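You operate a simulated robot arm through the tools that you are given. There is no shell and no other tool. Be economical: measure what you need, move in short steps, check, and stop when the job is done.

The job below is to be done with a simulated robot arm. You get a single attempt, and the scene is never put back.

JOB
Fetch the purple plug and stand it on the lower shelf over the side bench. Take the silver spacer and leave it on top of the green cube. Fetch the grey silencer and stand it on top of the scorched block. Fetch the purple cap and stand it on top of the cream clamp block. Put the yellow cup in the red crate. Take the thin shim and leave it on top of the yellow plate. Push the blue lip shut. The order is free. Set down upright: purple plug, grey silencer, purple cap, yellow cup.

The check looks at the end state, three seconds after you hand in, the way a careful person would. Anything else that was tipped, shoved, dropped, spilled or broken makes it a failure. Lids that push on must go on centred and level and be pressed home; caps that screw on are set level and turned clockwise until they are tight.

ROBOT AND FRAMES
A 6-joint arm with a fingered hand on a trunk, on a base that drives. Base frame: it is fixed to the floor where the robot stands at the start and does not move with it; the origin is under the middle of the robot, x ahead of it, y to its left, z up; the surface under the hand at the start is at about z = 0.9. Readings come in m, degrees, newtons and seconds.
With the tool pointing down near the work surface it reaches from about 0.36 to 0.82 m from the robot's upright axis, wherever it stands. Its first joint turns from -115.0 to 115.0 degrees. Places, roughly: blue lip [3.6, 6.8, 0.7]; cream clamp block (6x8x5 cm) [1.6, 7.2, 0.9]; green cube (5x5x5 cm) [0.8, 0.3, 0.9]; grey silencer (5x5x13 cm) [1.8, 1.3, 0.9]; lower shelf over the side bench [3.8, 3.5, 1.3]; purple cap (5x5x9 cm) [1.8, 2.2, 0.4]; purple plug (3x3x8 cm) [0.5, 0, 0.9]; red crate (30x22x10 cm) [0.6, 0.8, 0.9]; scorched block (8x15x5 cm) [0.8, 0.9, 0.9]; silver spacer (5x3x8 cm) [0.8, 0.1, 0.9]; thin shim (9x5x4 cm) [3.8, 3.5, 1.6]; yellow cup (8x8x9 cm) [1.8, 3.8, 0.4]; yellow plate (20x13x3 cm) [2, 7.1, 0.9]. Payload 4 kg.
Tool frame: the origin (TCP) lies between the finger pads and is the grasp point; the fingertips stand 0.026 m ahead of it; z points along the fingers, y is the line along which they close. Largest opening 0.164 m; the body of the gripper starts 0.073 m behind the TCP. The gripper is a hand of 5 fingers: y runs from the thumb to the fingers, the wrist lies at [0, 0, -0.239] in the tool frame.
Orientation is that of the tool frame in the base frame, as a unit quaternion [x, y, z, w]. With the fingers straight down and closing along the base's y, the tool's x points along the base's -x, its y along +y and its z along -z.

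CONTROLS
- The arm moves only by the tool drive_tool. Its argument "series" is a list of rows, each an object (a shift or turn left out is 0) with "xyz": the shift along the tool's x, y, z in units of 30 mm (1.0 is 30 mm), a list of three; "angular": the turn, a rotation vector about the tool's x, y, z in units of 8 degrees (1.0 is 8 degrees), a list of three. In form: [{"xyz": [dx, dy, dz], "angular": [ax, ay, az]}, ...]. A call has 1 to 20 rows; each row shifts and turns the commanded pose from where the row before left it, along the tool's axes as they then stand. A call with a number of a shift or a turn outside -1 to 1 is refused whole. A row lasts 0.2 s, in which the tool goes at most 0.05 m and 8.6 degrees; a call with a longer step from one row to the next is refused whole. Where a pose cannot be reached the arm comes as near as it can. A force on the tool above 40 N (or 10 N above the force at the start of the call, whichever is more), or a blocked arm, ends the call early, and 0.2 s more pass. In this call time passes only in rows, and 0.2 s behind the last. It gives the time, the measured TCP pose, the force on the tool (base axes), the opening and the grip force at its end, in the units of the frame above (readings bear some noise), with the torque about the TCP (base axes, N m) and any sound that the robot's microphone picked up.
- Cameras (640 x 400 px; columns grow to the right, rows downward): "scene" is now at [0.0164, 0.2112, 1.703]; the picture's right is [0.33, -0.94, 0.00], its down [-0.68, -0.24, -0.69] and it looks along [0.65, 0.23, -0.72] (base axes); focal length 294 px, centre (320, 200). "wrist" rides on the gripper at [0.05, -0.07, -0.094] in the tool frame; the picture's right is [0.81, 0.59, 0.00], its down [-0.43, 0.60, -0.68] and it looks along [-0.40, 0.55, 0.74] (tool axes); focal length 270 px, centre (320, 200). There is no depth. A picture from a camera that has moved, and an enlarged one, comes with that camera's place and axes in the base frame and with its lens.
- grab_frame(camera): a new picture of that camera. The clock stands still meanwhile.
- move_column(by): slides the trunk up (or, below 0, down) by that many m; the arm and the scene camera ride with it, the base frame stays. It gives what a move gives, with no picture.
- roll_base(legs): drives the robot by 1 to 6 legs, each [ahead, left, turn to the left] in m, m and degrees, along the robot's own axes; the way and the turn of a leg run together, so that a leg with both is an arc; at most 1.5 m and 180 degrees a leg. The arm and the cameras ride along, it lands a little off, and it stops where it bumps. It gives what a move gives.
- move_fingers(finger1, finger2, finger3, finger4, thumb_bend): sets how far each is bent, from 0 (flat) to 1 (curled in); at 0.3 the hand is open as for a grip, at 0.7 the pads meet at the TCP. One left out holds its place. A second passes; each finger stops where it meets its share of the squeeze, and holds until it gets a number again. It is the only way to open and close the hand. It gives what a move gives, with no picture; readings hold the bend of each and the force on the fingers (four entries, about 0 where the hand has none), thumb and palm.
- turn_head(pan, tilt): turns the head with the scene camera to pan (to the left, within 155 degrees either way) and tilt (down, from -29 to 69), counted from straight ahead of the robot. It gives what a move gives.
- close_up(camera, box): a new picture of the part [left, top, right, bottom] of that camera's present view, enlarged. The clock stands still meanwhile.
- hand_in(): hands the job in; it is judged then, once.

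Go step by step. Nothing tells you exact positions but the pictures and the camera data: compare them with the known pose of the tool, close in by small moves and look again before you grip or let go. The budget is 196 turns and 162 pictures, counting those below and the enlarged ones. Unless the task says otherwise, let go and move clear before handing in, and close with one line.

The tools are called after "Request:" as a command line: name --argument value ..., lists and objects as JSON in quotes. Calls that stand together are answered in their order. drive_tool: Moves the arm, as the interface text tells. Its arguments: {"type":"object","properties":{"series":{"type":"array","items":{"type":"object","properties":{"xyz":{"type":"array","items":{"type":"number"}},"angular":{"type":"array","items":{"type":"number"}}}}}},"required":["series"]} The other tools are called the same way: move_column (by) slides the trunk up or down; move_fingers (finger1, finger2, finger3, finger4, thumb_bend) moves the fingers one by one; roll_base (legs) drives the base; turn_head (pan, tilt) turns the head that bears the scene camera; grab_frame (camera) takes a picture; close_up (camera, box) takes an enlarged picture of a part of a camera's view; hand_in () hands the job in.

At the start:

```text
clock: 0.0
tcp_pos: [0.5678, 0.1525, 1.2485]
tcp_rot: [0.0, 1.0, 0.0, 0.0]
force: [-0.1, 0.0, 0.3]
torque: [0.0, -0.02, 0.01]
finger_gap: 0.1639
finger_force: 0.0
shape: jaw
bend: [0.3, 0.3, 0.3, 0.3, 0.3]
finger forces: [0.1, 0.0, 0.0, 0.0, 0.0, 0.0]
trunk travel left (down, up): [-0.75, 0.24]
robot x, y, heading: [0.0028, -0.0011, 0.1]
head pan, tilt: [19.2, 46.2]
```

scene: 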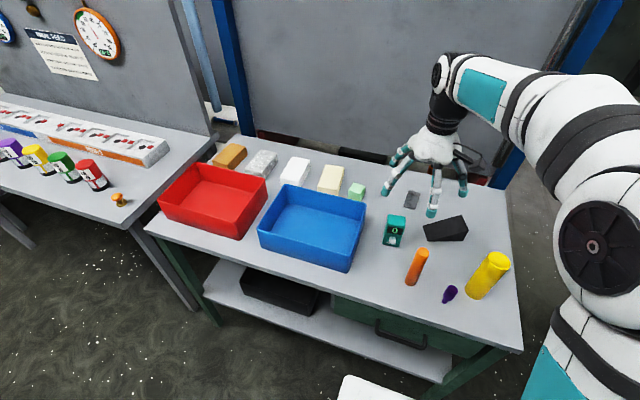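
wrist: 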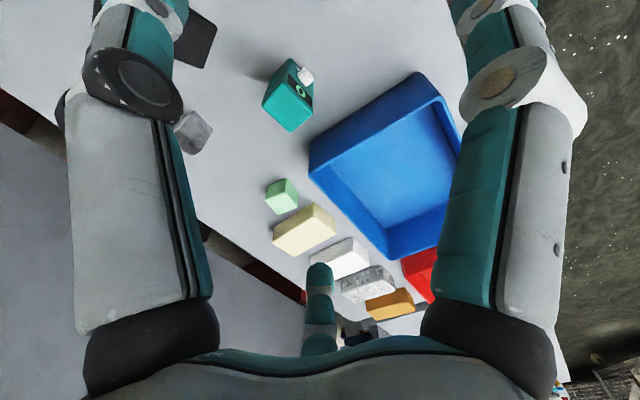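

I see the bench with the crates, blocks and small parts. First I'll take enlarged looks to identify the pieces.

Request:
close_up --camera "scene" --box '[340, 160, 540, 320]'

Request:
close_up --camera "scene" --box '[140, 120, 400, 280]'

Request:
close_up --camera "scene" --box '[0, 80, 200, 220]'

```text
2.50 times, centred on (440, 240) of scene
camera zoom: at [0.0164, 0.2112, 1.703], right [0.33, -0.94, 0.0], down [-0.68, -0.24, -0.69], along [0.65, 0.23, -0.72], focal length 734 px, centre (20, 100)
```

zoom: 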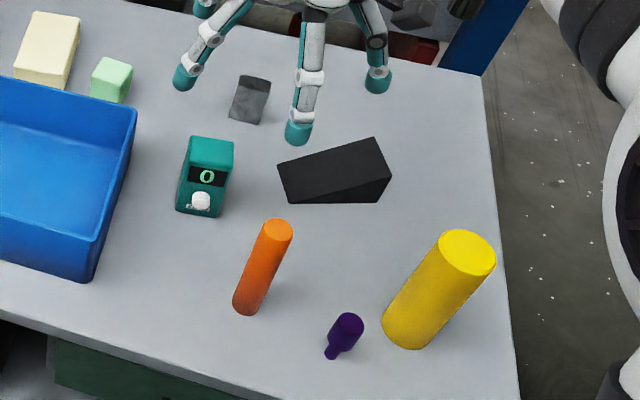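

```text
2.46 times, centred on (270, 200) of scene
camera zoom: at [0.0164, 0.2112, 1.703], right [0.33, -0.94, 0.0], down [-0.68, -0.24, -0.69], along [0.65, 0.23, -0.72], focal length 722 px, centre (443, 200)
```

zoom: 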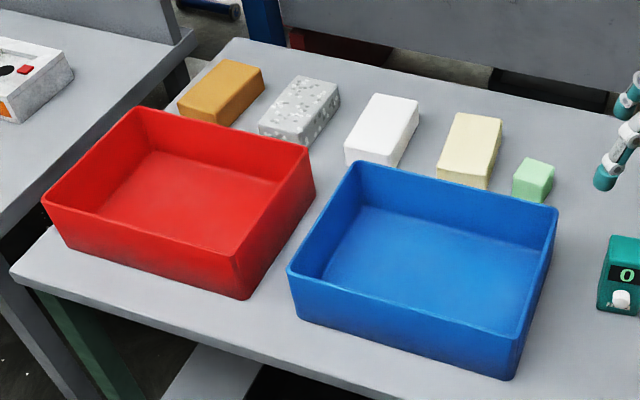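

```text
2.86 times, centred on (100, 150) of scene
camera zoom: at [0.0164, 0.2112, 1.703], right [0.33, -0.94, 0.0], down [-0.68, -0.24, -0.69], along [0.65, 0.23, -0.72], focal length 839 px, centre (949, 343)
```

zoom: 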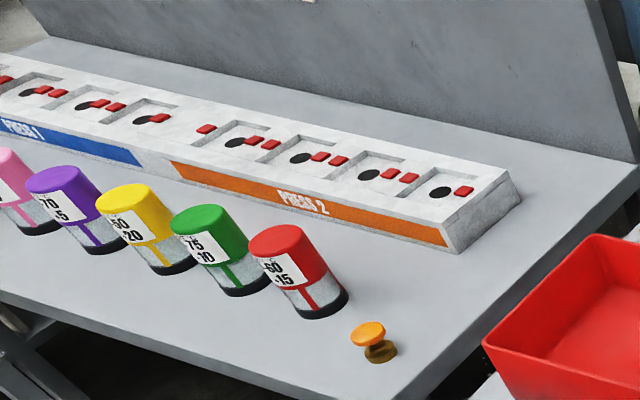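

The brown-orange block at about (0.80, 0.89) must be the scorched one; the grey piece at (0.81, 0.14) the spacer. I take closer looks at the spacer, cube and plug.

Request:
close_up --camera "scene" --box '[340, 170, 440, 232]'

Request:
close_up --camera "scene" --box '[400, 250, 500, 312]'

```text
6.40 times, centred on (390, 201) of scene
camera zoom: at [0.0164, 0.2112, 1.703], right [0.33, -0.94, 0.0], down [-0.68, -0.24, -0.69], along [0.65, 0.23, -0.72], focal length 1878 px, centre (-128, 194)
```

zoom: 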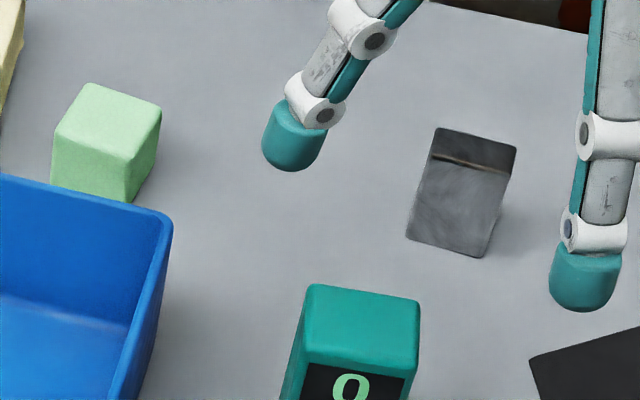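

```text
6.40 times, centred on (450, 281) of scene
camera zoom: at [0.0164, 0.2112, 1.703], right [0.33, -0.94, 0.0], down [-0.68, -0.24, -0.69], along [0.65, 0.23, -0.72], focal length 1878 px, centre (-512, -318)
```

zoom: 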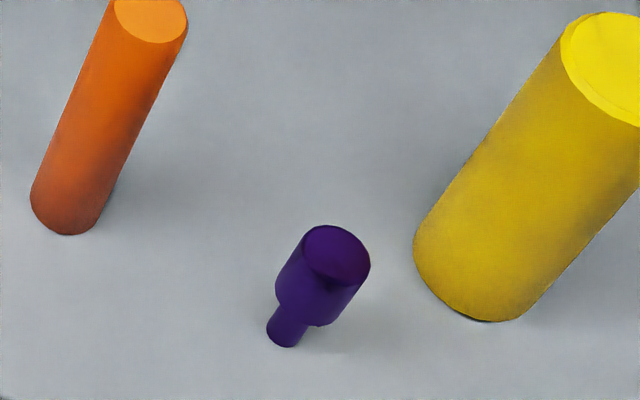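

The plug stands on its thin stem; the spacer seems to stand near (0.81, 0.14). I move the hand nearer to view the spacer with the wrist camera.

Request:
drive_tool --series '[{"xyz": [-0.85, -0.72, 0.55]}, {"xyz": [-0.85, -0.72, 0.55]}, {"xyz": [-0.85, -0.72, 0.55]}, {"xyz": [-0.85, -0.72, 0.55]}, {"xyz": [-0.85, -0.72, 0.55]}, {"xyz": [-0.85, -0.72, 0.55]}]'

Request:
grab_frame --camera "wrist"

Request:
grab_frame --camera "scene"

```text
clock: 1.4
tcp_pos: [0.7225, 0.0202, 1.1485]
tcp_rot: [0.0, 1.0, -0.001, -0.001]
force: [-0.5, -0.3, 0.1]
torque: [0.02, 0.03, 0.03]
finger_gap: 0.1639
finger_force: 0.0
shape: jaw
bend: [0.3, 0.3, 0.3, 0.3, 0.3]
finger forces: [0.0, 0.1, 0.0, 0.0, 0.1, 0.1]
trunk travel left (down, up): [-0.75, 0.24]
robot x, y, heading: [0.0014, -0.0001, 0.2]
head pan, tilt: [19.2, 46.2]
```

```text
154 pictures are left
camera wrist: at [0.6717, -0.0484, 1.2408], right [-0.81, 0.59, 0.0], down [0.43, 0.59, 0.68], along [0.4, 0.55, -0.74], focal length 270 px, centre (320, 200)
```

wrist: 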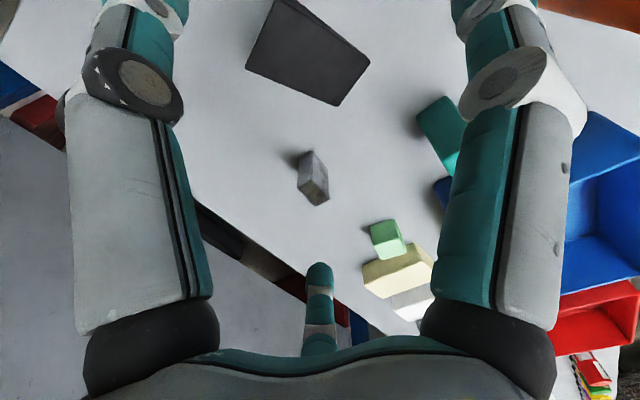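

```text
153 pictures are left
camera scene: at [0.0177, 0.2105, 1.7031], right [0.33, -0.94, 0.0], down [-0.68, -0.24, -0.69], along [0.65, 0.23, -0.72], focal length 294 px, centre (320, 200)
```

scene: 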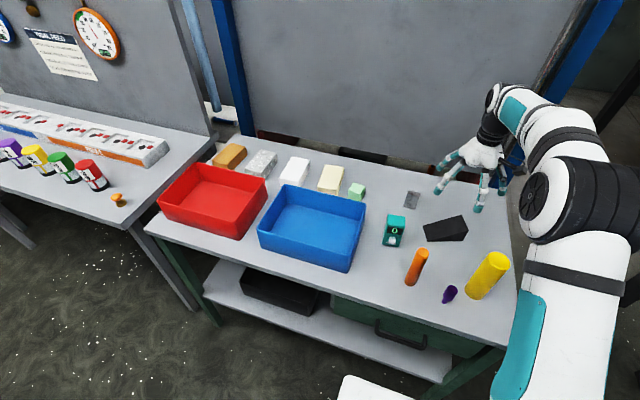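

I see the spacer and cube clearly; I zoom in to measure orientation.

Request:
close_up --camera "wrist" --box '[264, 130, 424, 270]'

```text
2.86 times, centred on (344, 200) of wrist
camera zoom: at [0.6717, -0.0484, 1.2408], right [-0.81, 0.59, 0.0], down [0.43, 0.59, 0.68], along [0.4, 0.55, -0.74], focal length 772 px, centre (251, 200)
```

zoom: 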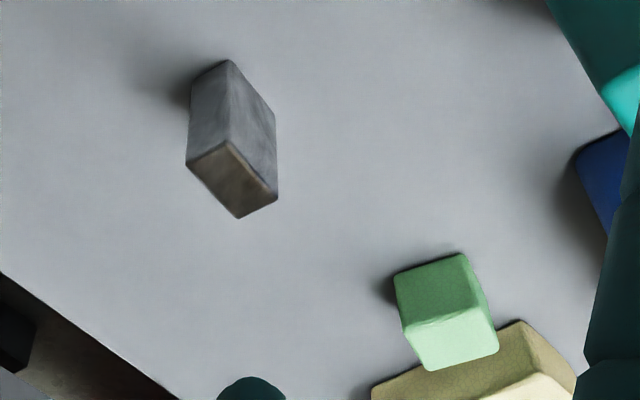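

The spacer stands at about (0.813, 0.132) with its long side along y; the cube is at about (0.80, 0.33). Both are at the edge of reach, so I shift the base left and a little ahead.

Request:
roll_base --legs '[[0.04, 0.2, 0]]'

Request:
move_fingers --finger1 0.42 --finger2 0.42 --finger3 0.42 --finger4 0.42 --thumb_bend 0.42

Request:
grab_frame --camera "scene"

Request:
grab_frame --camera "wrist"

```text
clock: 3.0
tcp_pos: [0.7622, 0.218, 1.1495]
tcp_rot: [0.0, 1.0, -0.001, 0.0]
force: [0.3, 1.3, 0.3]
torque: [-0.03, 0.01, 0.01]
finger_gap: 0.164
finger_force: 0.1
shape: jaw
bend: [0.3, 0.3, 0.3, 0.3, 0.3]
finger forces: [0.0, 0.1, 0.1, 0.1, 0.1, 0.1]
trunk travel left (down, up): [-0.75, 0.24]
robot x, y, heading: [0.0389, 0.1978, -0.0]
head pan, tilt: [19.2, 46.2]
```

```text
clock: 4.0
tcp_pos: [0.7615, 0.2177, 1.15]
tcp_rot: [0.001, 1.0, 0.0, -0.001]
force: [0.5, -0.3, 0.2]
torque: [-0.01, 0.01, 0.03]
finger_gap: 0.0624
finger_force: 0.0
shape: fingers
bend: [0.42, 0.42, 0.42, 0.42, 0.42]
finger forces: [0.0, 0.1, 0.0, 0.0, 0.0, 0.1]
trunk travel left (down, up): [-0.75, 0.24]
robot x, y, heading: [0.0405, 0.1925, 0.0]
head pan, tilt: [19.2, 46.2]
```

```text
151 pictures are left
camera scene: at [0.0571, 0.4083, 1.703], right [0.33, -0.95, 0.0], down [-0.68, -0.24, -0.69], along [0.65, 0.23, -0.72], focal length 294 px, centre (320, 200)
```

scene: 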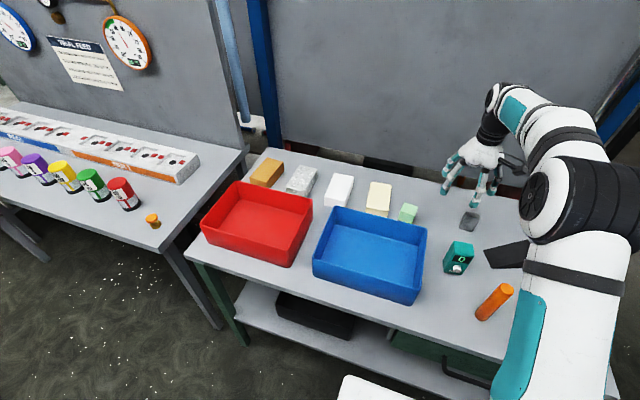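

```text
150 pictures are left
camera wrist: at [0.7107, 0.1485, 1.2418], right [-0.81, 0.59, 0.0], down [0.43, 0.59, 0.68], along [0.4, 0.55, -0.74], focal length 270 px, centre (320, 200)
```

wrist: 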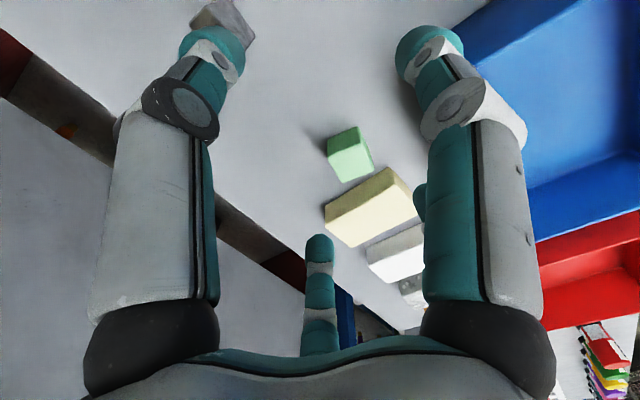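

I set the fingers a bit wider and measure the cube and spacer again from here.

Request:
move_fingers --finger1 0.35 --finger2 0.35 --finger3 0.35 --finger4 0.35 --thumb_bend 0.35

Request:
close_up --camera "wrist" --box '[260, 90, 420, 190]'

Request:
close_up --camera "scene" --box '[380, 170, 500, 245]'

```text
clock: 5.0
tcp_pos: [0.7618, 0.2169, 1.1494]
tcp_rot: [0.001, 1.0, 0.0, 0.0]
force: [0.6, -1.9, -0.3]
torque: [-0.04, -0.01, 0.0]
finger_gap: 0.0788
finger_force: 0.0
shape: fingers
bend: [0.35, 0.35, 0.35, 0.35, 0.35]
finger forces: [0.0, 0.0, 0.0, 0.0, 0.1, 0.1]
trunk travel left (down, up): [-0.75, 0.24]
robot x, y, heading: [0.0375, 0.1965, -0.1]
head pan, tilt: [19.2, 46.2]
```

```text
4.00 times, centred on (340, 140) of wrist
camera zoom: at [0.7107, 0.1486, 1.2418], right [-0.81, 0.59, 0.0], down [0.43, 0.59, 0.68], along [0.4, 0.55, -0.74], focal length 1081 px, centre (240, 440)
```

zoom: 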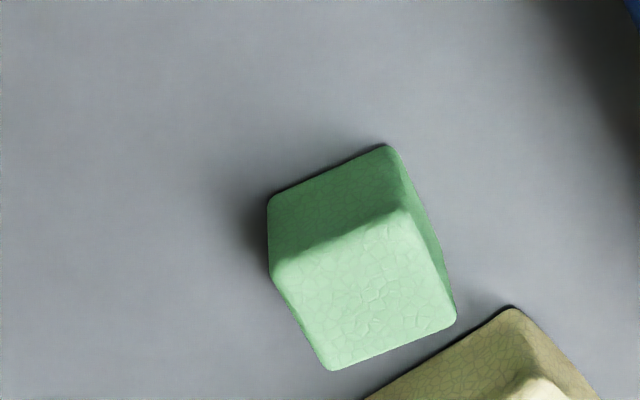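

```text
5.33 times, centred on (440, 208) of scene
camera zoom: at [0.0572, 0.4084, 1.703], right [0.33, -0.95, 0.0], down [-0.68, -0.24, -0.69], along [0.65, 0.23, -0.72], focal length 1565 px, centre (-320, 160)
```

zoom: 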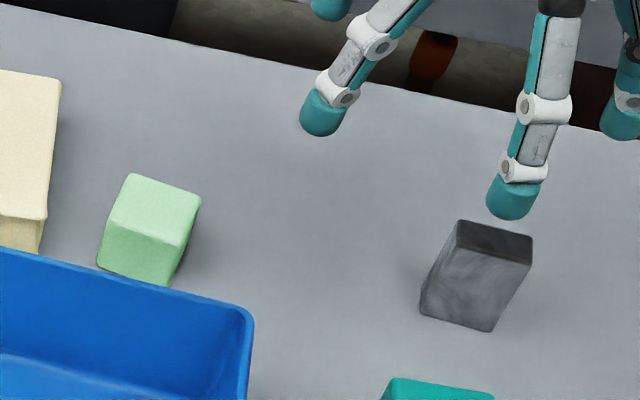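

The cube top centre is at about (0.797, 0.337), spacer about (0.815, 0.134). I go above the spacer.

Request:
drive_tool --series '[{"xyz": [-0.44, -0.69, 0.5]}, {"xyz": [-0.44, -0.69, 0.5]}, {"xyz": [-0.44, -0.69, 0.5]}, {"xyz": [-0.44, -0.69, 0.5]}, {"xyz": [0, 0, 0.5]}, {"xyz": [0, 0, 0.5]}]'

Request:
grab_frame --camera "wrist"

Request:
close_up --camera "scene" --box '[400, 130, 560, 240]'

```text
clock: 6.4
tcp_pos: [0.8166, 0.1342, 1.0585]
tcp_rot: [0.001, 1.0, 0.0, 0.0]
force: [0.2, 1.1, 1.0]
torque: [-0.01, 0.01, -0.01]
finger_gap: 0.0787
finger_force: 0.0
shape: fingers
bend: [0.35, 0.35, 0.35, 0.35, 0.35]
finger forces: [0.0, 0.0, 0.0, 0.0, 0.0, 0.0]
trunk travel left (down, up): [-0.75, 0.24]
robot x, y, heading: [0.0395, 0.1995, -0.1]
head pan, tilt: [19.2, 46.2]
```

```text
147 pictures are left
camera wrist: at [0.7646, 0.0664, 1.1508], right [-0.81, 0.59, 0.0], down [0.43, 0.59, 0.68], along [0.4, 0.55, -0.74], focal length 270 px, centre (320, 200)
```

wrist: 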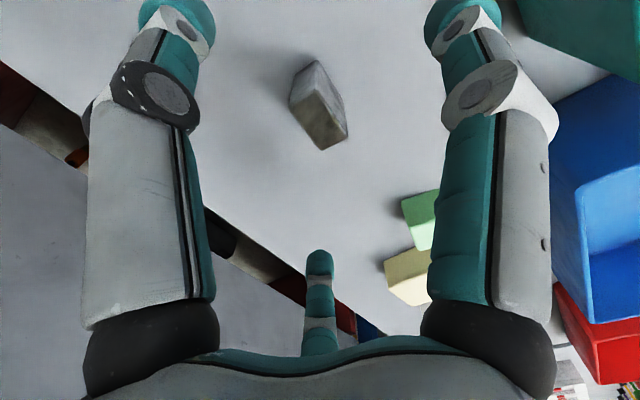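

```text
3.64 times, centred on (480, 185) of scene
camera zoom: at [0.0577, 0.4082, 1.703], right [0.33, -0.95, 0.0], down [-0.68, -0.24, -0.69], along [0.65, 0.23, -0.72], focal length 1067 px, centre (-262, 254)
```

zoom: 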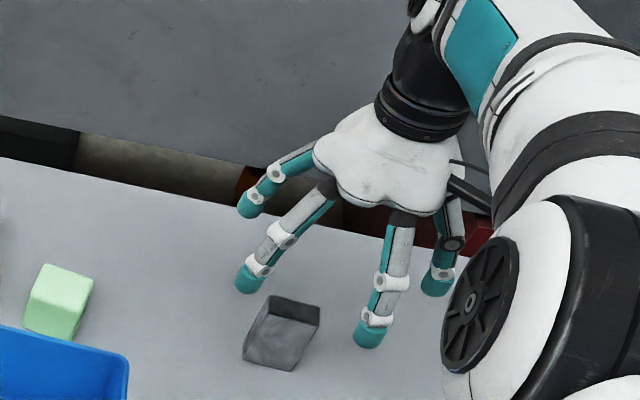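

The spacer top sits nearly under the TCP (about 6 mm further left). Fingers clear the wedge and meter, so I lower to grip height.

Request:
drive_tool --series '[{"xyz": [0, 0.2, 0.6]}, {"xyz": [0, 0, 0.6]}, {"xyz": [0, 0, 0.6]}, {"xyz": [0, 0, 0.6]}, {"xyz": [0, 0, 0.6]}, {"xyz": [0, 0, 0.6]}]'

Request:
grab_frame --camera "wrist"

Request:
close_up --camera "scene" --box '[400, 150, 560, 260]'

```text
clock: 7.8
tcp_pos: [0.8162, 0.1417, 0.9517]
tcp_rot: [0.001, 1.0, -0.001, 0.0]
force: [-0.3, -0.2, 0.4]
torque: [-0.01, 0.01, 0.0]
finger_gap: 0.0785
finger_force: 0.0
shape: fingers
bend: [0.35, 0.35, 0.35, 0.35, 0.35]
finger forces: [0.0, 0.0, 0.0, 0.1, 0.0, 0.1]
trunk travel left (down, up): [-0.75, 0.24]
robot x, y, heading: [0.0414, 0.1957, 0.2]
head pan, tilt: [19.2, 46.2]
```

```text
145 pictures are left
camera wrist: at [0.7647, 0.0731, 1.044], right [-0.81, 0.59, 0.0], down [0.43, 0.59, 0.68], along [0.4, 0.55, -0.74], focal length 270 px, centre (320, 200)
```

wrist: 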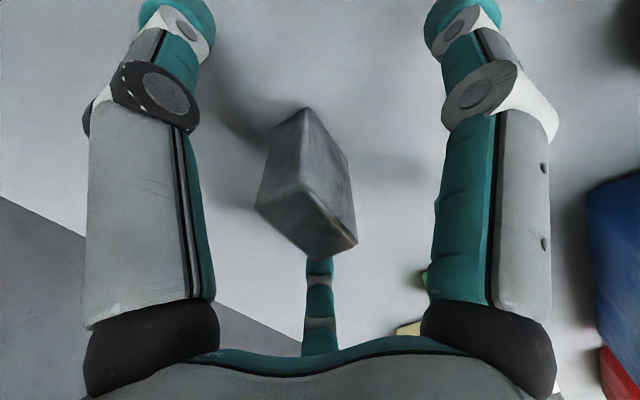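

```text
3.64 times, centred on (480, 205) of scene
camera zoom: at [0.0576, 0.4083, 1.703], right [0.33, -0.95, 0.0], down [-0.68, -0.24, -0.69], along [0.65, 0.23, -0.72], focal length 1067 px, centre (-262, 182)
```

zoom: 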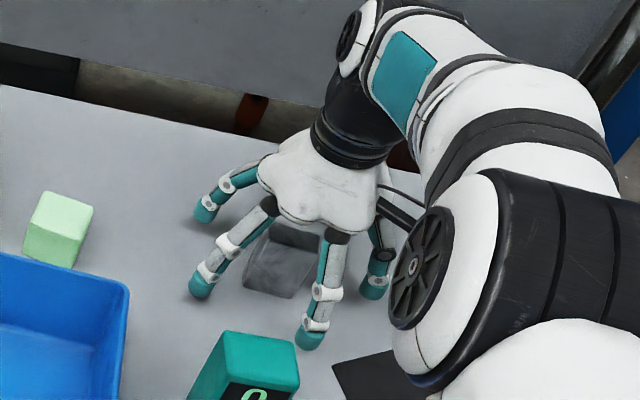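

The spacer is between the fingers and well centred, so I close the hand on it.

Request:
drive_tool --series '[{"xyz": [0, -0.12, 0.1]}]'

Request:
move_fingers --finger1 0.7 --finger2 0.7 --finger3 0.7 --finger4 0.7 --thumb_bend 0.7

Request:
grab_frame --camera "wrist"

Request:
close_up --camera "scene" --box '[400, 150, 560, 260]'

```text
clock: 8.2
tcp_pos: [0.8155, 0.1372, 0.9481]
tcp_rot: [0.001, 1.0, 0.0, 0.0]
force: [-0.6, 0.5, -0.4]
torque: [-0.02, -0.01, -0.03]
finger_gap: 0.0788
finger_force: 0.2
shape: fingers
bend: [0.35, 0.35, 0.35, 0.35, 0.35]
finger forces: [0.0, 0.1, 0.0, 0.1, 0.0, 0.0]
trunk travel left (down, up): [-0.75, 0.24]
robot x, y, heading: [0.0397, 0.1966, 0.0]
head pan, tilt: [19.2, 46.2]
```

```text
clock: 9.2
tcp_pos: [0.8157, 0.1384, 0.9491]
tcp_rot: [0.001, 1.0, 0.0, 0.0]
force: [-0.1, -0.5, 0.3]
torque: [0.03, -0.01, 0.01]
finger_gap: 0.0131
finger_force: 20.6
shape: fingers
bend: [0.66, 0.64, 0.58, 0.64, 0.63]
finger forces: [4.4, 5.5, 10.1, 6.7, 13.2, 0.0]
trunk travel left (down, up): [-0.75, 0.24]
robot x, y, heading: [0.0371, 0.1994, -0.1]
head pan, tilt: [19.2, 46.2]
```

```text
143 pictures are left
camera wrist: at [0.7639, 0.0691, 1.0409], right [-0.81, 0.59, 0.0], down [0.43, 0.59, 0.68], along [0.4, 0.55, -0.74], focal length 270 px, centre (320, 200)
```

wrist: 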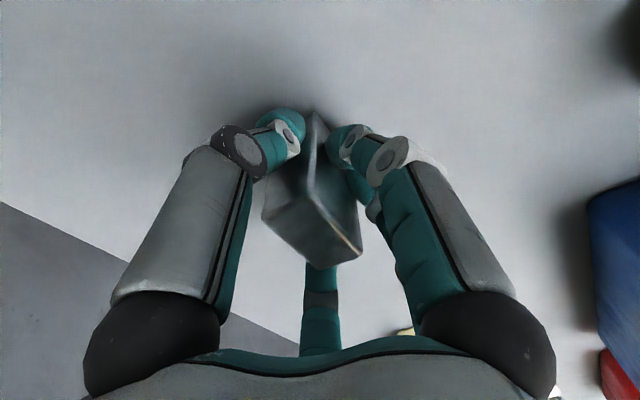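

```text
3.64 times, centred on (480, 205) of scene
camera zoom: at [0.0572, 0.4082, 1.703], right [0.33, -0.95, 0.0], down [-0.68, -0.24, -0.69], along [0.65, 0.23, -0.72], focal length 1067 px, centre (-262, 182)
```

zoom: 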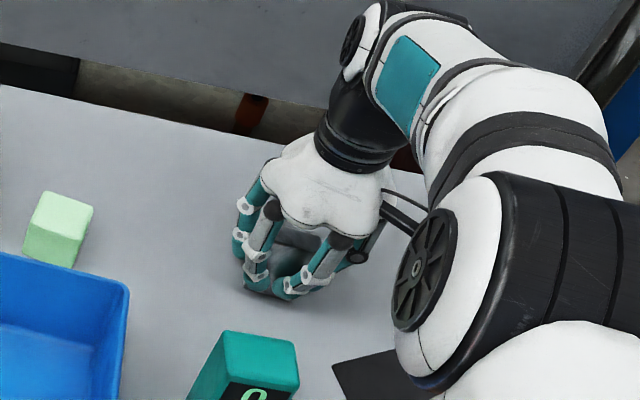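

All fingers hold the spacer. I lift it and carry it over the cube.

Request:
drive_tool --series '[{"xyz": [0, 0, -0.7]}, {"xyz": [0, 0, -0.9]}, {"xyz": [0, 0, -0.9]}, {"xyz": [0, 0, -0.9]}, {"xyz": [0, 0, -0.6]}, {"xyz": [0.1, 0.95, 0]}, {"xyz": [0.1, 0.95, 0]}, {"xyz": [0.1, 0.95, 0]}, {"xyz": [0.1, 0.95, 0]}, {"xyz": [0.1, 0.95, 0]}, {"xyz": [0.1, 0.95, 0]}, {"xyz": [0.03, 0.92, 0]}]'

Request:
grab_frame --camera "wrist"

Request:
close_up --camera "scene" --box '[340, 120, 500, 230]'

```text
clock: 11.8
tcp_pos: [0.7951, 0.3348, 1.0669]
tcp_rot: [0.001, 1.0, 0.0, 0.0]
force: [0.2, 0.8, -0.2]
torque: [-0.01, 0.02, 0.0]
finger_gap: 0.013
finger_force: 19.7
shape: fingers
bend: [0.66, 0.64, 0.58, 0.64, 0.63]
finger forces: [4.3, 5.3, 9.9, 6.5, 13.0, 0.1]
trunk travel left (down, up): [-0.75, 0.24]
robot x, y, heading: [0.0408, 0.1997, -0.2]
head pan, tilt: [19.2, 46.2]
```

```text
141 pictures are left
camera wrist: at [0.7443, 0.2666, 1.1602], right [-0.81, 0.59, 0.0], down [0.43, 0.59, 0.68], along [0.4, 0.55, -0.74], focal length 270 px, centre (320, 200)
```

wrist: 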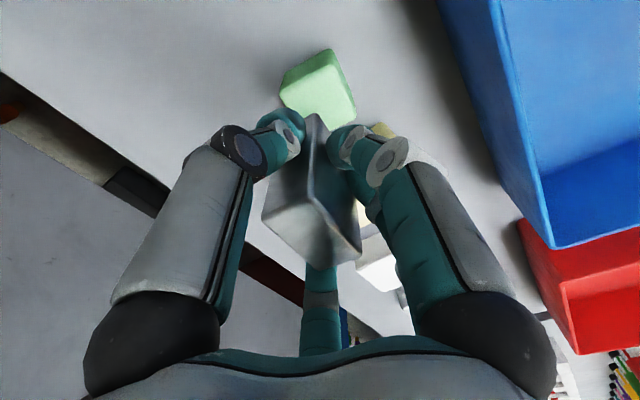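

```text
3.64 times, centred on (420, 175) of scene
camera zoom: at [0.0575, 0.4092, 1.7029], right [0.33, -0.95, 0.0], down [-0.68, -0.24, -0.69], along [0.65, 0.23, -0.72], focal length 1067 px, centre (-44, 291)
```

zoom: 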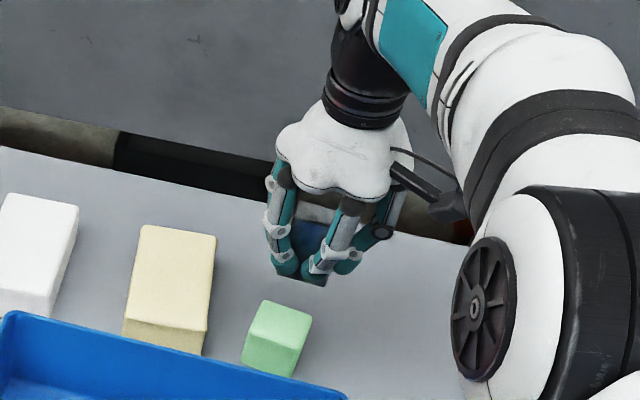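

Spacer hangs about over the cube. I zoom to compare.

Request:
close_up --camera "wrist" --box '[240, 30, 400, 130]'

Request:
close_up --camera "wrist" --box '[240, 90, 400, 290]'

```text
4.00 times, centred on (320, 80) of wrist
camera zoom: at [0.7443, 0.2666, 1.1602], right [-0.81, 0.59, 0.0], down [0.43, 0.59, 0.68], along [0.4, 0.55, -0.74], focal length 1081 px, centre (320, 680)
```

zoom: 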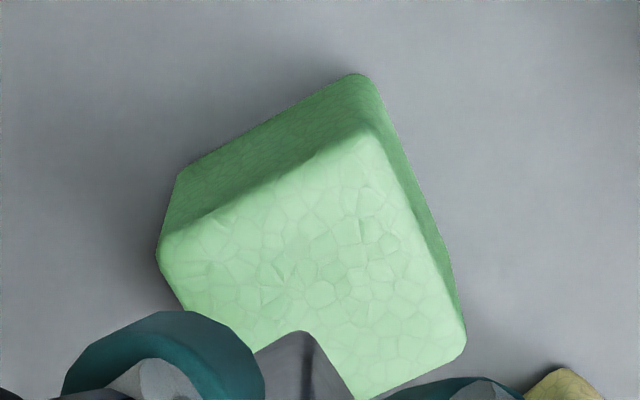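

```text
2.00 times, centred on (320, 190) of wrist
camera zoom: at [0.7443, 0.2666, 1.1602], right [-0.81, 0.59, 0.0], down [0.43, 0.59, 0.68], along [0.4, 0.55, -0.74], focal length 541 px, centre (320, 220)
```

zoom: 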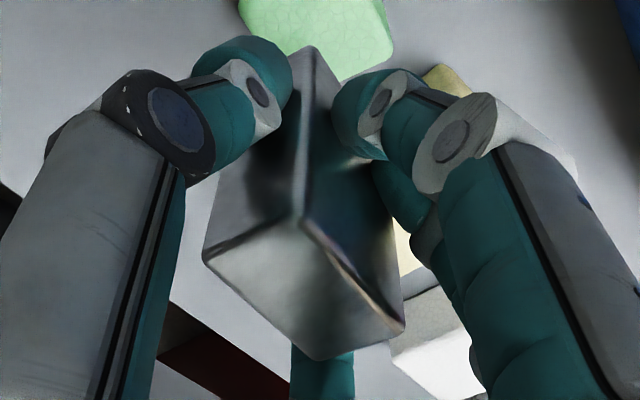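

Cube top centre (0.799, 0.339); the spacer is centred under the TCP. I lower to just above contact.

Request:
drive_tool --series '[{"xyz": [-0.12, 0.15, 0.5]}, {"xyz": [0, 0, 0.5]}, {"xyz": [0, 0, 0.5]}, {"xyz": [0, 0, 0.4]}, {"xyz": [0, 0, 0.15]}]'

Request:
close_up --camera "scene" --box '[360, 150, 460, 220]'

Request:
close_up --camera "wrist" --box '[240, 60, 400, 160]'

```text
clock: 13.0
tcp_pos: [0.7991, 0.3401, 1.0069]
tcp_rot: [0.001, 1.0, 0.0, 0.0]
force: [0.0, -0.1, -0.7]
torque: [0.04, -0.02, 0.0]
finger_gap: 0.0128
finger_force: 19.7
shape: fingers
bend: [0.66, 0.64, 0.58, 0.64, 0.63]
finger forces: [4.4, 5.3, 10.0, 6.6, 13.0, 0.0]
trunk travel left (down, up): [-0.75, 0.24]
robot x, y, heading: [0.0406, 0.1938, -0.2]
head pan, tilt: [19.2, 46.2]
```

```text
5.71 times, centred on (410, 185) of scene
camera zoom: at [0.0574, 0.4085, 1.703], right [0.33, -0.95, 0.0], down [-0.68, -0.24, -0.69], along [0.65, 0.23, -0.72], focal length 1677 px, centre (-194, 286)
```

zoom: 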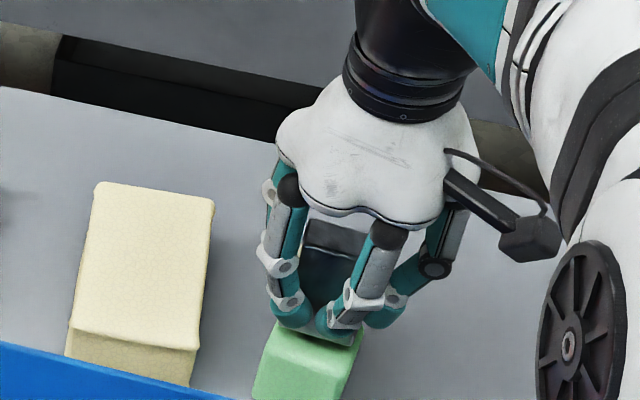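

```text
4.00 times, centred on (320, 110) of wrist
camera zoom: at [0.7479, 0.2706, 1.0984], right [-0.81, 0.59, 0.0], down [0.43, 0.59, 0.68], along [0.4, 0.55, -0.74], focal length 1081 px, centre (320, 560)
```

zoom: 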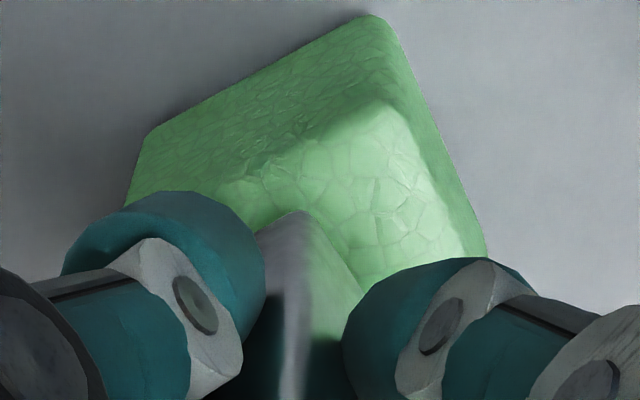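

It is about 8 mm above the cube. I lower in small steps to contact.

Request:
drive_tool --series '[{"xyz": [0, 0, 0.07]}, {"xyz": [0, 0, 0.07]}, {"xyz": [0, 0, 0.07]}]'

Request:
close_up --camera "wrist" --box '[240, 60, 400, 160]'

```text
clock: 13.8
tcp_pos: [0.7988, 0.338, 1.0003]
tcp_rot: [0.001, 1.0, 0.0, 0.0]
force: [0.6, -0.4, -1.9]
torque: [0.0, -0.01, -0.01]
finger_gap: 0.0129
finger_force: 19.3
shape: fingers
bend: [0.66, 0.64, 0.58, 0.64, 0.63]
finger forces: [4.3, 5.3, 9.9, 6.6, 13.0, 0.0]
trunk travel left (down, up): [-0.75, 0.24]
robot x, y, heading: [0.043, 0.1954, -0.3]
head pan, tilt: [19.2, 46.2]
```

```text
4.00 times, centred on (320, 110) of wrist
camera zoom: at [0.7485, 0.2708, 1.0921], right [-0.81, 0.59, 0.0], down [0.43, 0.59, 0.68], along [0.4, 0.55, -0.74], focal length 1081 px, centre (320, 560)
```

zoom: 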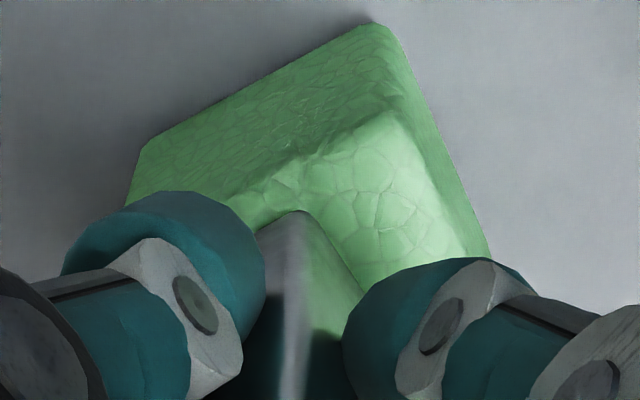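

Request:
drive_tool --series '[{"xyz": [0, 0, 0.05]}, {"xyz": [0, 0, 0.05]}]'

```text
clock: 14.4
tcp_pos: [0.8004, 0.3407, 0.9985]
tcp_rot: [0.001, 1.0, -0.001, 0.001]
force: [-0.9, -0.8, 2.5]
torque: [0.06, -0.03, 0.0]
finger_gap: 0.0132
finger_force: 20.3
shape: fingers
bend: [0.66, 0.64, 0.58, 0.64, 0.63]
finger forces: [4.6, 5.7, 9.8, 6.6, 13.3, 0.0]
trunk travel left (down, up): [-0.75, 0.24]
robot x, y, heading: [0.0372, 0.1956, 0.1]
head pan, tilt: [19.2, 46.2]
```

Request:
drive_tool --series '[{"xyz": [0, 0, 0.06]}]'

```text
clock: 14.8
tcp_pos: [0.8002, 0.3397, 0.9988]
tcp_rot: [0.001, 1.0, 0.0, 0.002]
force: [-1.4, -0.6, 10.2]
torque: [0.04, -0.05, 0.01]
finger_gap: 0.013
finger_force: 20.9
shape: fingers
bend: [0.66, 0.64, 0.58, 0.64, 0.63]
finger forces: [5.0, 6.0, 10.1, 7.0, 13.7, 0.0]
trunk travel left (down, up): [-0.75, 0.24]
robot x, y, heading: [0.0416, 0.1969, -0.2]
head pan, tilt: [19.2, 46.2]
```

Contact is firm. I release and lift straight up.

Request:
move_fingers --finger1 0.5 --finger2 0.5 --finger3 0.46 --finger4 0.5 --thumb_bend 0.5

Request:
move_fingers --finger1 0.3 --finger2 0.3 --finger3 0.3 --finger4 0.3 --thumb_bend 0.3

Request:
drive_tool --series '[{"xyz": [0, 0, -0.5]}, {"xyz": [0, 0, -0.8]}, {"xyz": [0, 0, -0.9]}, {"xyz": [0, 0, -0.9]}, {"xyz": [0, 0, -0.9]}]'

Request:
grab_frame --camera "scene"

Request:
grab_frame --camera "wrist"

```text
clock: 15.8
tcp_pos: [0.7998, 0.3414, 0.9965]
tcp_rot: [0.001, 1.0, 0.0, 0.001]
force: [-1.1, 0.4, 0.7]
torque: [-0.03, 0.02, -0.05]
finger_gap: 0.0419
finger_force: 0.2
shape: fingers
bend: [0.5, 0.5, 0.46, 0.5, 0.5]
finger forces: [0.0, 0.1, 0.0, 0.1, 0.0, 0.1]
trunk travel left (down, up): [-0.75, 0.24]
robot x, y, heading: [0.0372, 0.1962, -0.1]
head pan, tilt: [19.2, 46.2]
```

```text
clock: 16.8
tcp_pos: [0.7986, 0.3403, 0.9978]
tcp_rot: [0.0, 1.0, 0.0, 0.0]
force: [0.1, 0.4, -0.3]
torque: [-0.02, -0.01, 0.02]
finger_gap: 0.0904
finger_force: 0.1
shape: fingers
bend: [0.3, 0.3, 0.3, 0.3, 0.3]
finger forces: [0.0, 0.1, 0.0, 0.0, 0.0, 0.1]
trunk travel left (down, up): [-0.75, 0.24]
robot x, y, heading: [0.0413, 0.197, -0.1]
head pan, tilt: [19.2, 46.2]
```

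```text
clock: 18.0
tcp_pos: [0.7996, 0.3387, 1.1169]
tcp_rot: [0.001, 1.0, 0.0, 0.0]
force: [0.2, -0.4, 0.3]
torque: [-0.01, 0.01, -0.01]
finger_gap: 0.0906
finger_force: 0.1
shape: fingers
bend: [0.3, 0.3, 0.3, 0.3, 0.3]
finger forces: [0.0, 0.1, 0.1, 0.1, 0.0, 0.1]
trunk travel left (down, up): [-0.75, 0.24]
robot x, y, heading: [0.0384, 0.1966, 0.0]
head pan, tilt: [19.2, 46.2]
```

```text
134 pictures are left
camera scene: at [0.0568, 0.4083, 1.703], right [0.33, -0.95, 0.0], down [-0.68, -0.24, -0.69], along [0.65, 0.23, -0.72], focal length 294 px, centre (320, 200)
```

scene: 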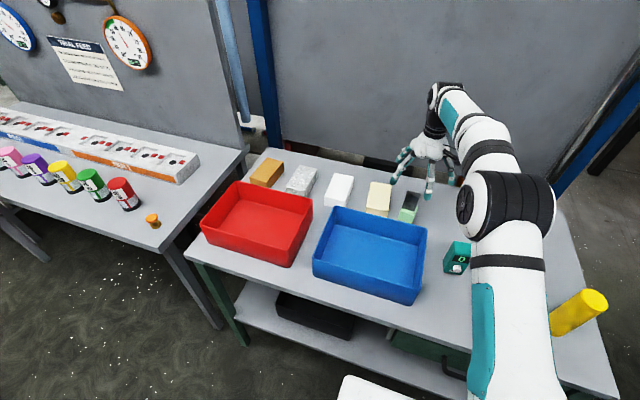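

```text
133 pictures are left
camera wrist: at [0.7482, 0.2709, 1.2098], right [-0.81, 0.59, 0.0], down [0.43, 0.59, 0.68], along [0.4, 0.55, -0.74], focal length 270 px, centre (320, 200)
```

wrist: 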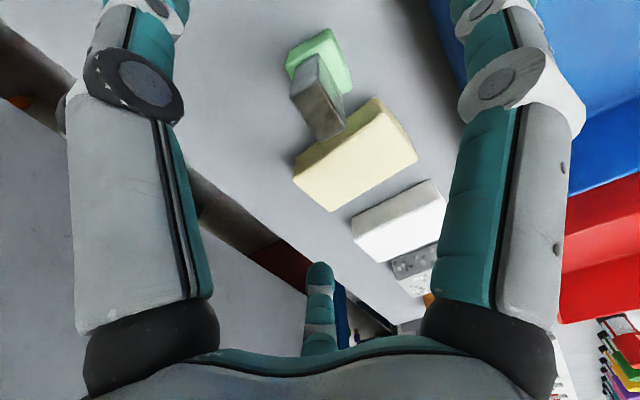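

The spacer now stands on the cube. Before the long trips I look round with the head to map the room.

Request:
turn_head --pan 60 --tilt 15

Request:
grab_frame --camera "scene"

Request:
turn_head --pan 120 --tilt 15

Request:
grab_frame --camera "scene"

Request:
turn_head --pan -60 --tilt 15

Request:
grab_frame --camera "scene"

Request:
turn_head --pan 0 --tilt 10

Request:
grab_frame --camera "scene"

```text
clock: 19.1
tcp_pos: [0.8, 0.3397, 1.117]
tcp_rot: [0.002, 1.0, 0.0, 0.0]
force: [-0.1, -0.6, 0.4]
torque: [0.0, -0.01, 0.02]
finger_gap: 0.0907
finger_force: 0.0
shape: fingers
bend: [0.3, 0.3, 0.3, 0.3, 0.3]
finger forces: [0.0, 0.1, 0.1, 0.0, 0.1, 0.0]
trunk travel left (down, up): [-0.75, 0.24]
robot x, y, heading: [0.0394, 0.1972, 0.2]
head pan, tilt: [60.0, 15.0]
```

```text
132 pictures are left
camera scene: at [0.0282, 0.4629, 1.7514], right [0.86, -0.5, 0.0], down [-0.13, -0.22, -0.97], along [0.49, 0.83, -0.26], focal length 294 px, centre (320, 200)
```

scene: 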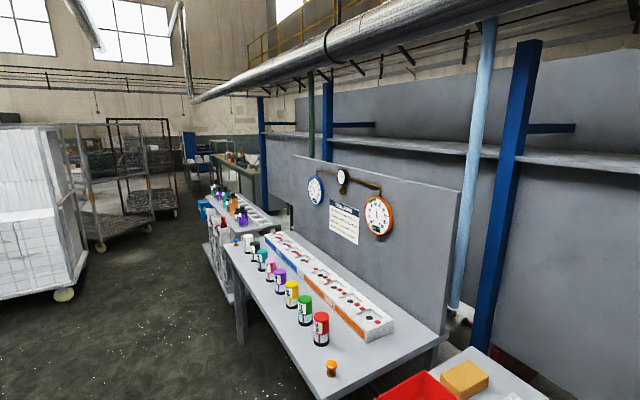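

```text
clock: 20.4
tcp_pos: [0.7998, 0.3403, 1.1163]
tcp_rot: [0.001, 1.0, 0.0, 0.0]
force: [0.3, 0.0, 0.4]
torque: [0.0, -0.01, -0.01]
finger_gap: 0.0907
finger_force: 0.1
shape: fingers
bend: [0.3, 0.3, 0.3, 0.3, 0.3]
finger forces: [0.1, 0.1, 0.0, 0.1, 0.0, 0.0]
trunk travel left (down, up): [-0.75, 0.24]
robot x, y, heading: [0.0398, 0.2006, -0.4]
head pan, tilt: [120.0, 15.0]
```

```text
131 pictures are left
camera scene: at [-0.0652, 0.4632, 1.7515], right [0.87, 0.5, 0.0], down [0.13, -0.22, -0.97], along [-0.48, 0.84, -0.26], focal length 294 px, centre (320, 200)
```

scene: 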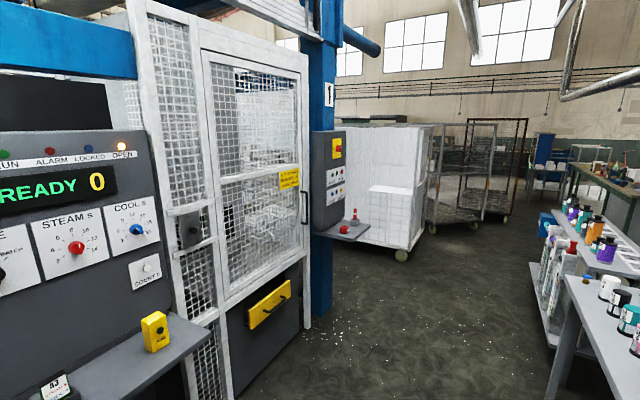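

```text
clock: 23.1
tcp_pos: [0.7985, 0.3402, 1.1165]
tcp_rot: [0.001, 1.0, -0.001, -0.001]
force: [0.2, -0.4, 0.5]
torque: [-0.04, -0.02, 0.02]
finger_gap: 0.0906
finger_force: 0.0
shape: fingers
bend: [0.3, 0.3, 0.3, 0.3, 0.3]
finger forces: [0.0, 0.0, 0.0, 0.1, 0.1, 0.0]
trunk travel left (down, up): [-0.75, 0.24]
robot x, y, heading: [0.0404, 0.1952, -0.1]
head pan, tilt: [-60.0, 15.0]
```

```text
130 pictures are left
camera scene: at [0.0279, 0.3012, 1.7515], right [-0.87, -0.5, 0.0], down [-0.13, 0.22, -0.97], along [0.48, -0.84, -0.26], focal length 294 px, centre (320, 200)
```

scene: 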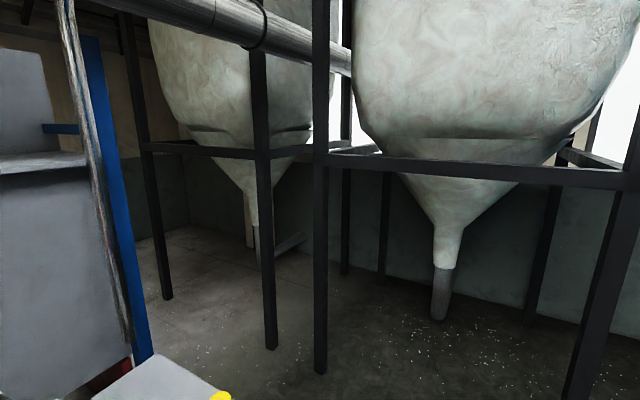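

```text
clock: 24.4
tcp_pos: [0.7995, 0.3393, 1.1179]
tcp_rot: [0.002, 1.0, 0.001, 0.0]
force: [-0.9, 0.4, 0.9]
torque: [0.01, 0.0, -0.01]
finger_gap: 0.0907
finger_force: 0.1
shape: fingers
bend: [0.3, 0.3, 0.3, 0.3, 0.3]
finger forces: [0.1, 0.0, 0.0, 0.0, 0.0, 0.0]
trunk travel left (down, up): [-0.75, 0.24]
robot x, y, heading: [0.0394, 0.1971, -0.1]
head pan, tilt: [0.0, 10.0]
```

```text
129 pictures are left
camera scene: at [0.0743, 0.3819, 1.7596], right [0.0, -1.0, 0.0], down [-0.17, 0.0, -0.98], along [0.98, 0.0, -0.17], focal length 294 px, centre (320, 200)
```

scene: 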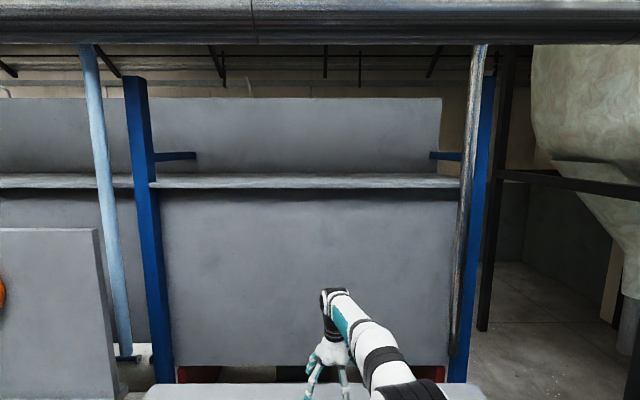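

The other work areas lie behind this panel, reachable past the right end or via the left aisle. Now the plug: I back off a bit, raise and tilt the hand 45° so it can later reach into the shelf.

Request:
roll_base --legs '[[-0.14, 0, 0]]'

Request:
drive_tool --series '[{"xyz": [0, 0, -1]}, {"xyz": [0, 0, -1]}, {"xyz": [0, 0, -1]}, {"xyz": [0.5, -0.9, 0], "angular": [0, 0, 1]}, {"xyz": [0.5, -0.9, 0], "angular": [0, 0, 1]}, {"xyz": [0.5, -0.9, 0], "angular": [0, 0, 1]}, {"angular": [0, -0.94, 0]}, {"angular": [0, -0.94, 0]}, {"angular": [0, -0.94, 0]}, {"angular": [0, -0.94, 0]}, {"angular": [0, -0.94, 0]}, {"angular": [0, -0.94, 0]}]'

Request:
turn_head --pan -10 --tilt 50

Request:
grab_frame --camera "scene"

Request:
grab_frame --camera "wrist"

```text
clock: 25.7
tcp_pos: [0.6593, 0.3389, 1.1178]
tcp_rot: [0.002, 1.0, 0.0, 0.001]
force: [0.1, -0.6, -0.4]
torque: [-0.02, -0.02, 0.0]
finger_gap: 0.0906
finger_force: 0.0
shape: fingers
bend: [0.3, 0.3, 0.3, 0.3, 0.3]
finger forces: [0.0, 0.0, 0.0, 0.0, 0.1, 0.0]
trunk travel left (down, up): [-0.75, 0.24]
robot x, y, heading: [-0.1009, 0.1992, -0.4]
head pan, tilt: [0.0, 10.0]
```

```text
clock: 28.3
tcp_pos: [0.5716, 0.2599, 1.1848]
tcp_rot: [0.193, 0.903, -0.08, 0.376]
force: [-1.0, -0.7, 0.4]
torque: [0.0, 0.03, 0.0]
finger_gap: 0.0906
finger_force: 0.1
shape: fingers
bend: [0.3, 0.3, 0.3, 0.3, 0.3]
finger forces: [0.0, 0.0, 0.0, 0.1, 0.0, 0.0]
out of reach, approached as far as the arm can: row 1, 2, 3
trunk travel left (down, up): [-0.75, 0.24]
robot x, y, heading: [-0.1047, 0.197, -0.2]
head pan, tilt: [0.0, 10.0]
```

```text
clock: 29.4
tcp_pos: [0.5729, 0.2592, 1.184]
tcp_rot: [0.193, 0.903, -0.079, 0.375]
force: [-0.7, 0.0, 0.4]
torque: [-0.02, -0.01, 0.0]
finger_gap: 0.0906
finger_force: 0.1
shape: fingers
bend: [0.3, 0.3, 0.3, 0.3, 0.3]
finger forces: [0.0, 0.1, 0.0, 0.1, 0.0, 0.0]
trunk travel left (down, up): [-0.75, 0.24]
robot x, y, heading: [-0.1031, 0.1986, -0.1]
head pan, tilt: [-10.0, 50.0]
```

```text
128 pictures are left
camera scene: at [-0.0832, 0.3689, 1.6978], right [-0.18, -0.98, 0.0], down [-0.75, 0.13, -0.64], along [0.63, -0.11, -0.77], focal length 294 px, centre (320, 200)
```

scene: 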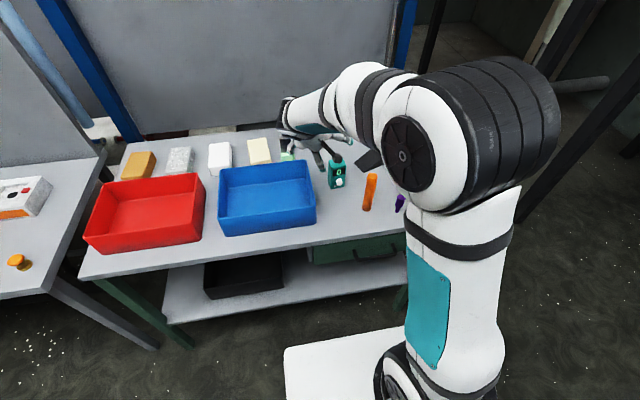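

```text
127 pictures are left
camera wrist: at [0.4506, 0.2384, 1.2129], right [-0.28, 0.77, -0.57], down [0.08, 0.61, 0.78], along [0.96, 0.17, -0.24], focal length 270 px, centre (320, 200)
```

wrist: 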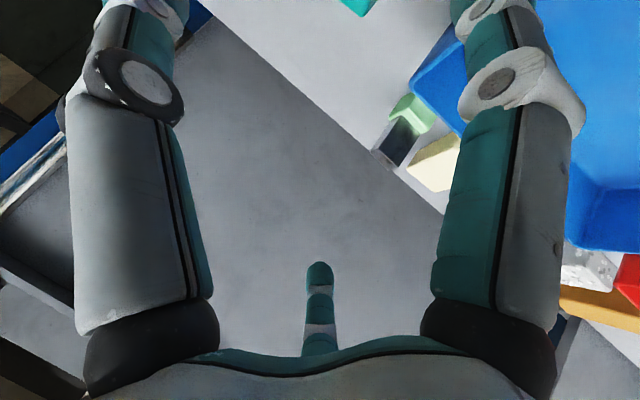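

The five fingers form a star with the thumb at −y, so I'll pinch the plug between the thumb and one opposite finger with a tilted hand coming from the front. First I re-orient (yaw −10°, 35° off vertical, roll −18°) and test which finger number is which.

Request:
drive_tool --series '[{"angular": [0, 0.94, 0]}, {"angular": [0, 0.94, 0]}, {"angular": [0, 0.94, 0]}, {"angular": [0, 0.94, 0]}, {"angular": [0, 0.94, 0]}, {"angular": [0, 0.94, 0]}, {"angular": [0, 0, -0.875]}, {"angular": [0, 0, -0.875]}, {"angular": [0, -0.875, 0]}, {"angular": [0, -0.875, 0]}, {"angular": [0, -0.875, 0]}, {"angular": [0, -0.875, 0]}, {"angular": [0, -0.875, 0]}, {"angular": [0, 0, -0.75]}, {"angular": [0, 0, -0.75]}, {"angular": [0, 0, -0.75]}]'

Request:
move_fingers --finger1 0.5 --finger2 0.5 --finger3 0.2 --finger4 0.3 --thumb_bend 0.5

Request:
grab_frame --camera "wrist"

```text
clock: 32.8
tcp_pos: [0.5729, 0.2603, 1.1839]
tcp_rot: [-0.066, 0.951, -0.074, 0.292]
force: [0.0, 1.2, -0.2]
torque: [0.01, -0.05, -0.01]
finger_gap: 0.0907
finger_force: 0.1
shape: fingers
bend: [0.3, 0.3, 0.3, 0.3, 0.3]
finger forces: [0.0, 0.0, 0.0, 0.0, 0.1, 0.1]
trunk travel left (down, up): [-0.75, 0.24]
robot x, y, heading: [-0.0986, 0.1951, -0.4]
head pan, tilt: [-10.0, 50.0]
```

```text
clock: 33.8
tcp_pos: [0.5726, 0.2576, 1.183]
tcp_rot: [-0.066, 0.951, -0.073, 0.293]
force: [0.1, 0.2, 0.4]
torque: [0.02, -0.03, 0.0]
finger_gap: 0.0429
finger_force: 0.2
shape: fingers
bend: [0.5, 0.5, 0.2, 0.3, 0.5]
finger forces: [0.0, 0.0, 0.0, 0.0, 0.0, 0.0]
trunk travel left (down, up): [-0.75, 0.24]
robot x, y, heading: [-0.0974, 0.1986, -0.4]
head pan, tilt: [-10.0, 50.0]
```

```text
126 pictures are left
camera wrist: at [0.4831, 0.1932, 1.2437], right [-0.71, 0.44, -0.55], down [-0.08, 0.72, 0.69], along [0.7, 0.53, -0.48], focal length 270 px, centre (320, 200)
```

wrist: 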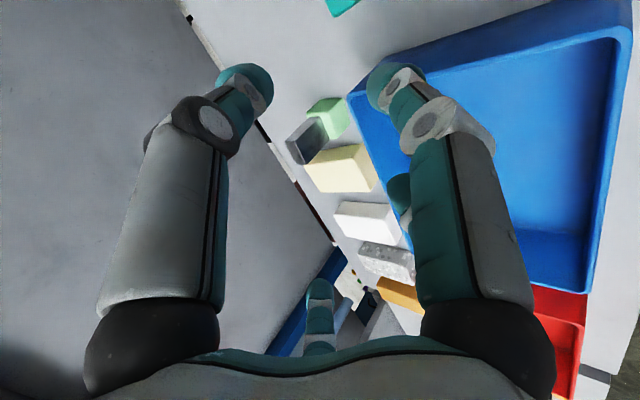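

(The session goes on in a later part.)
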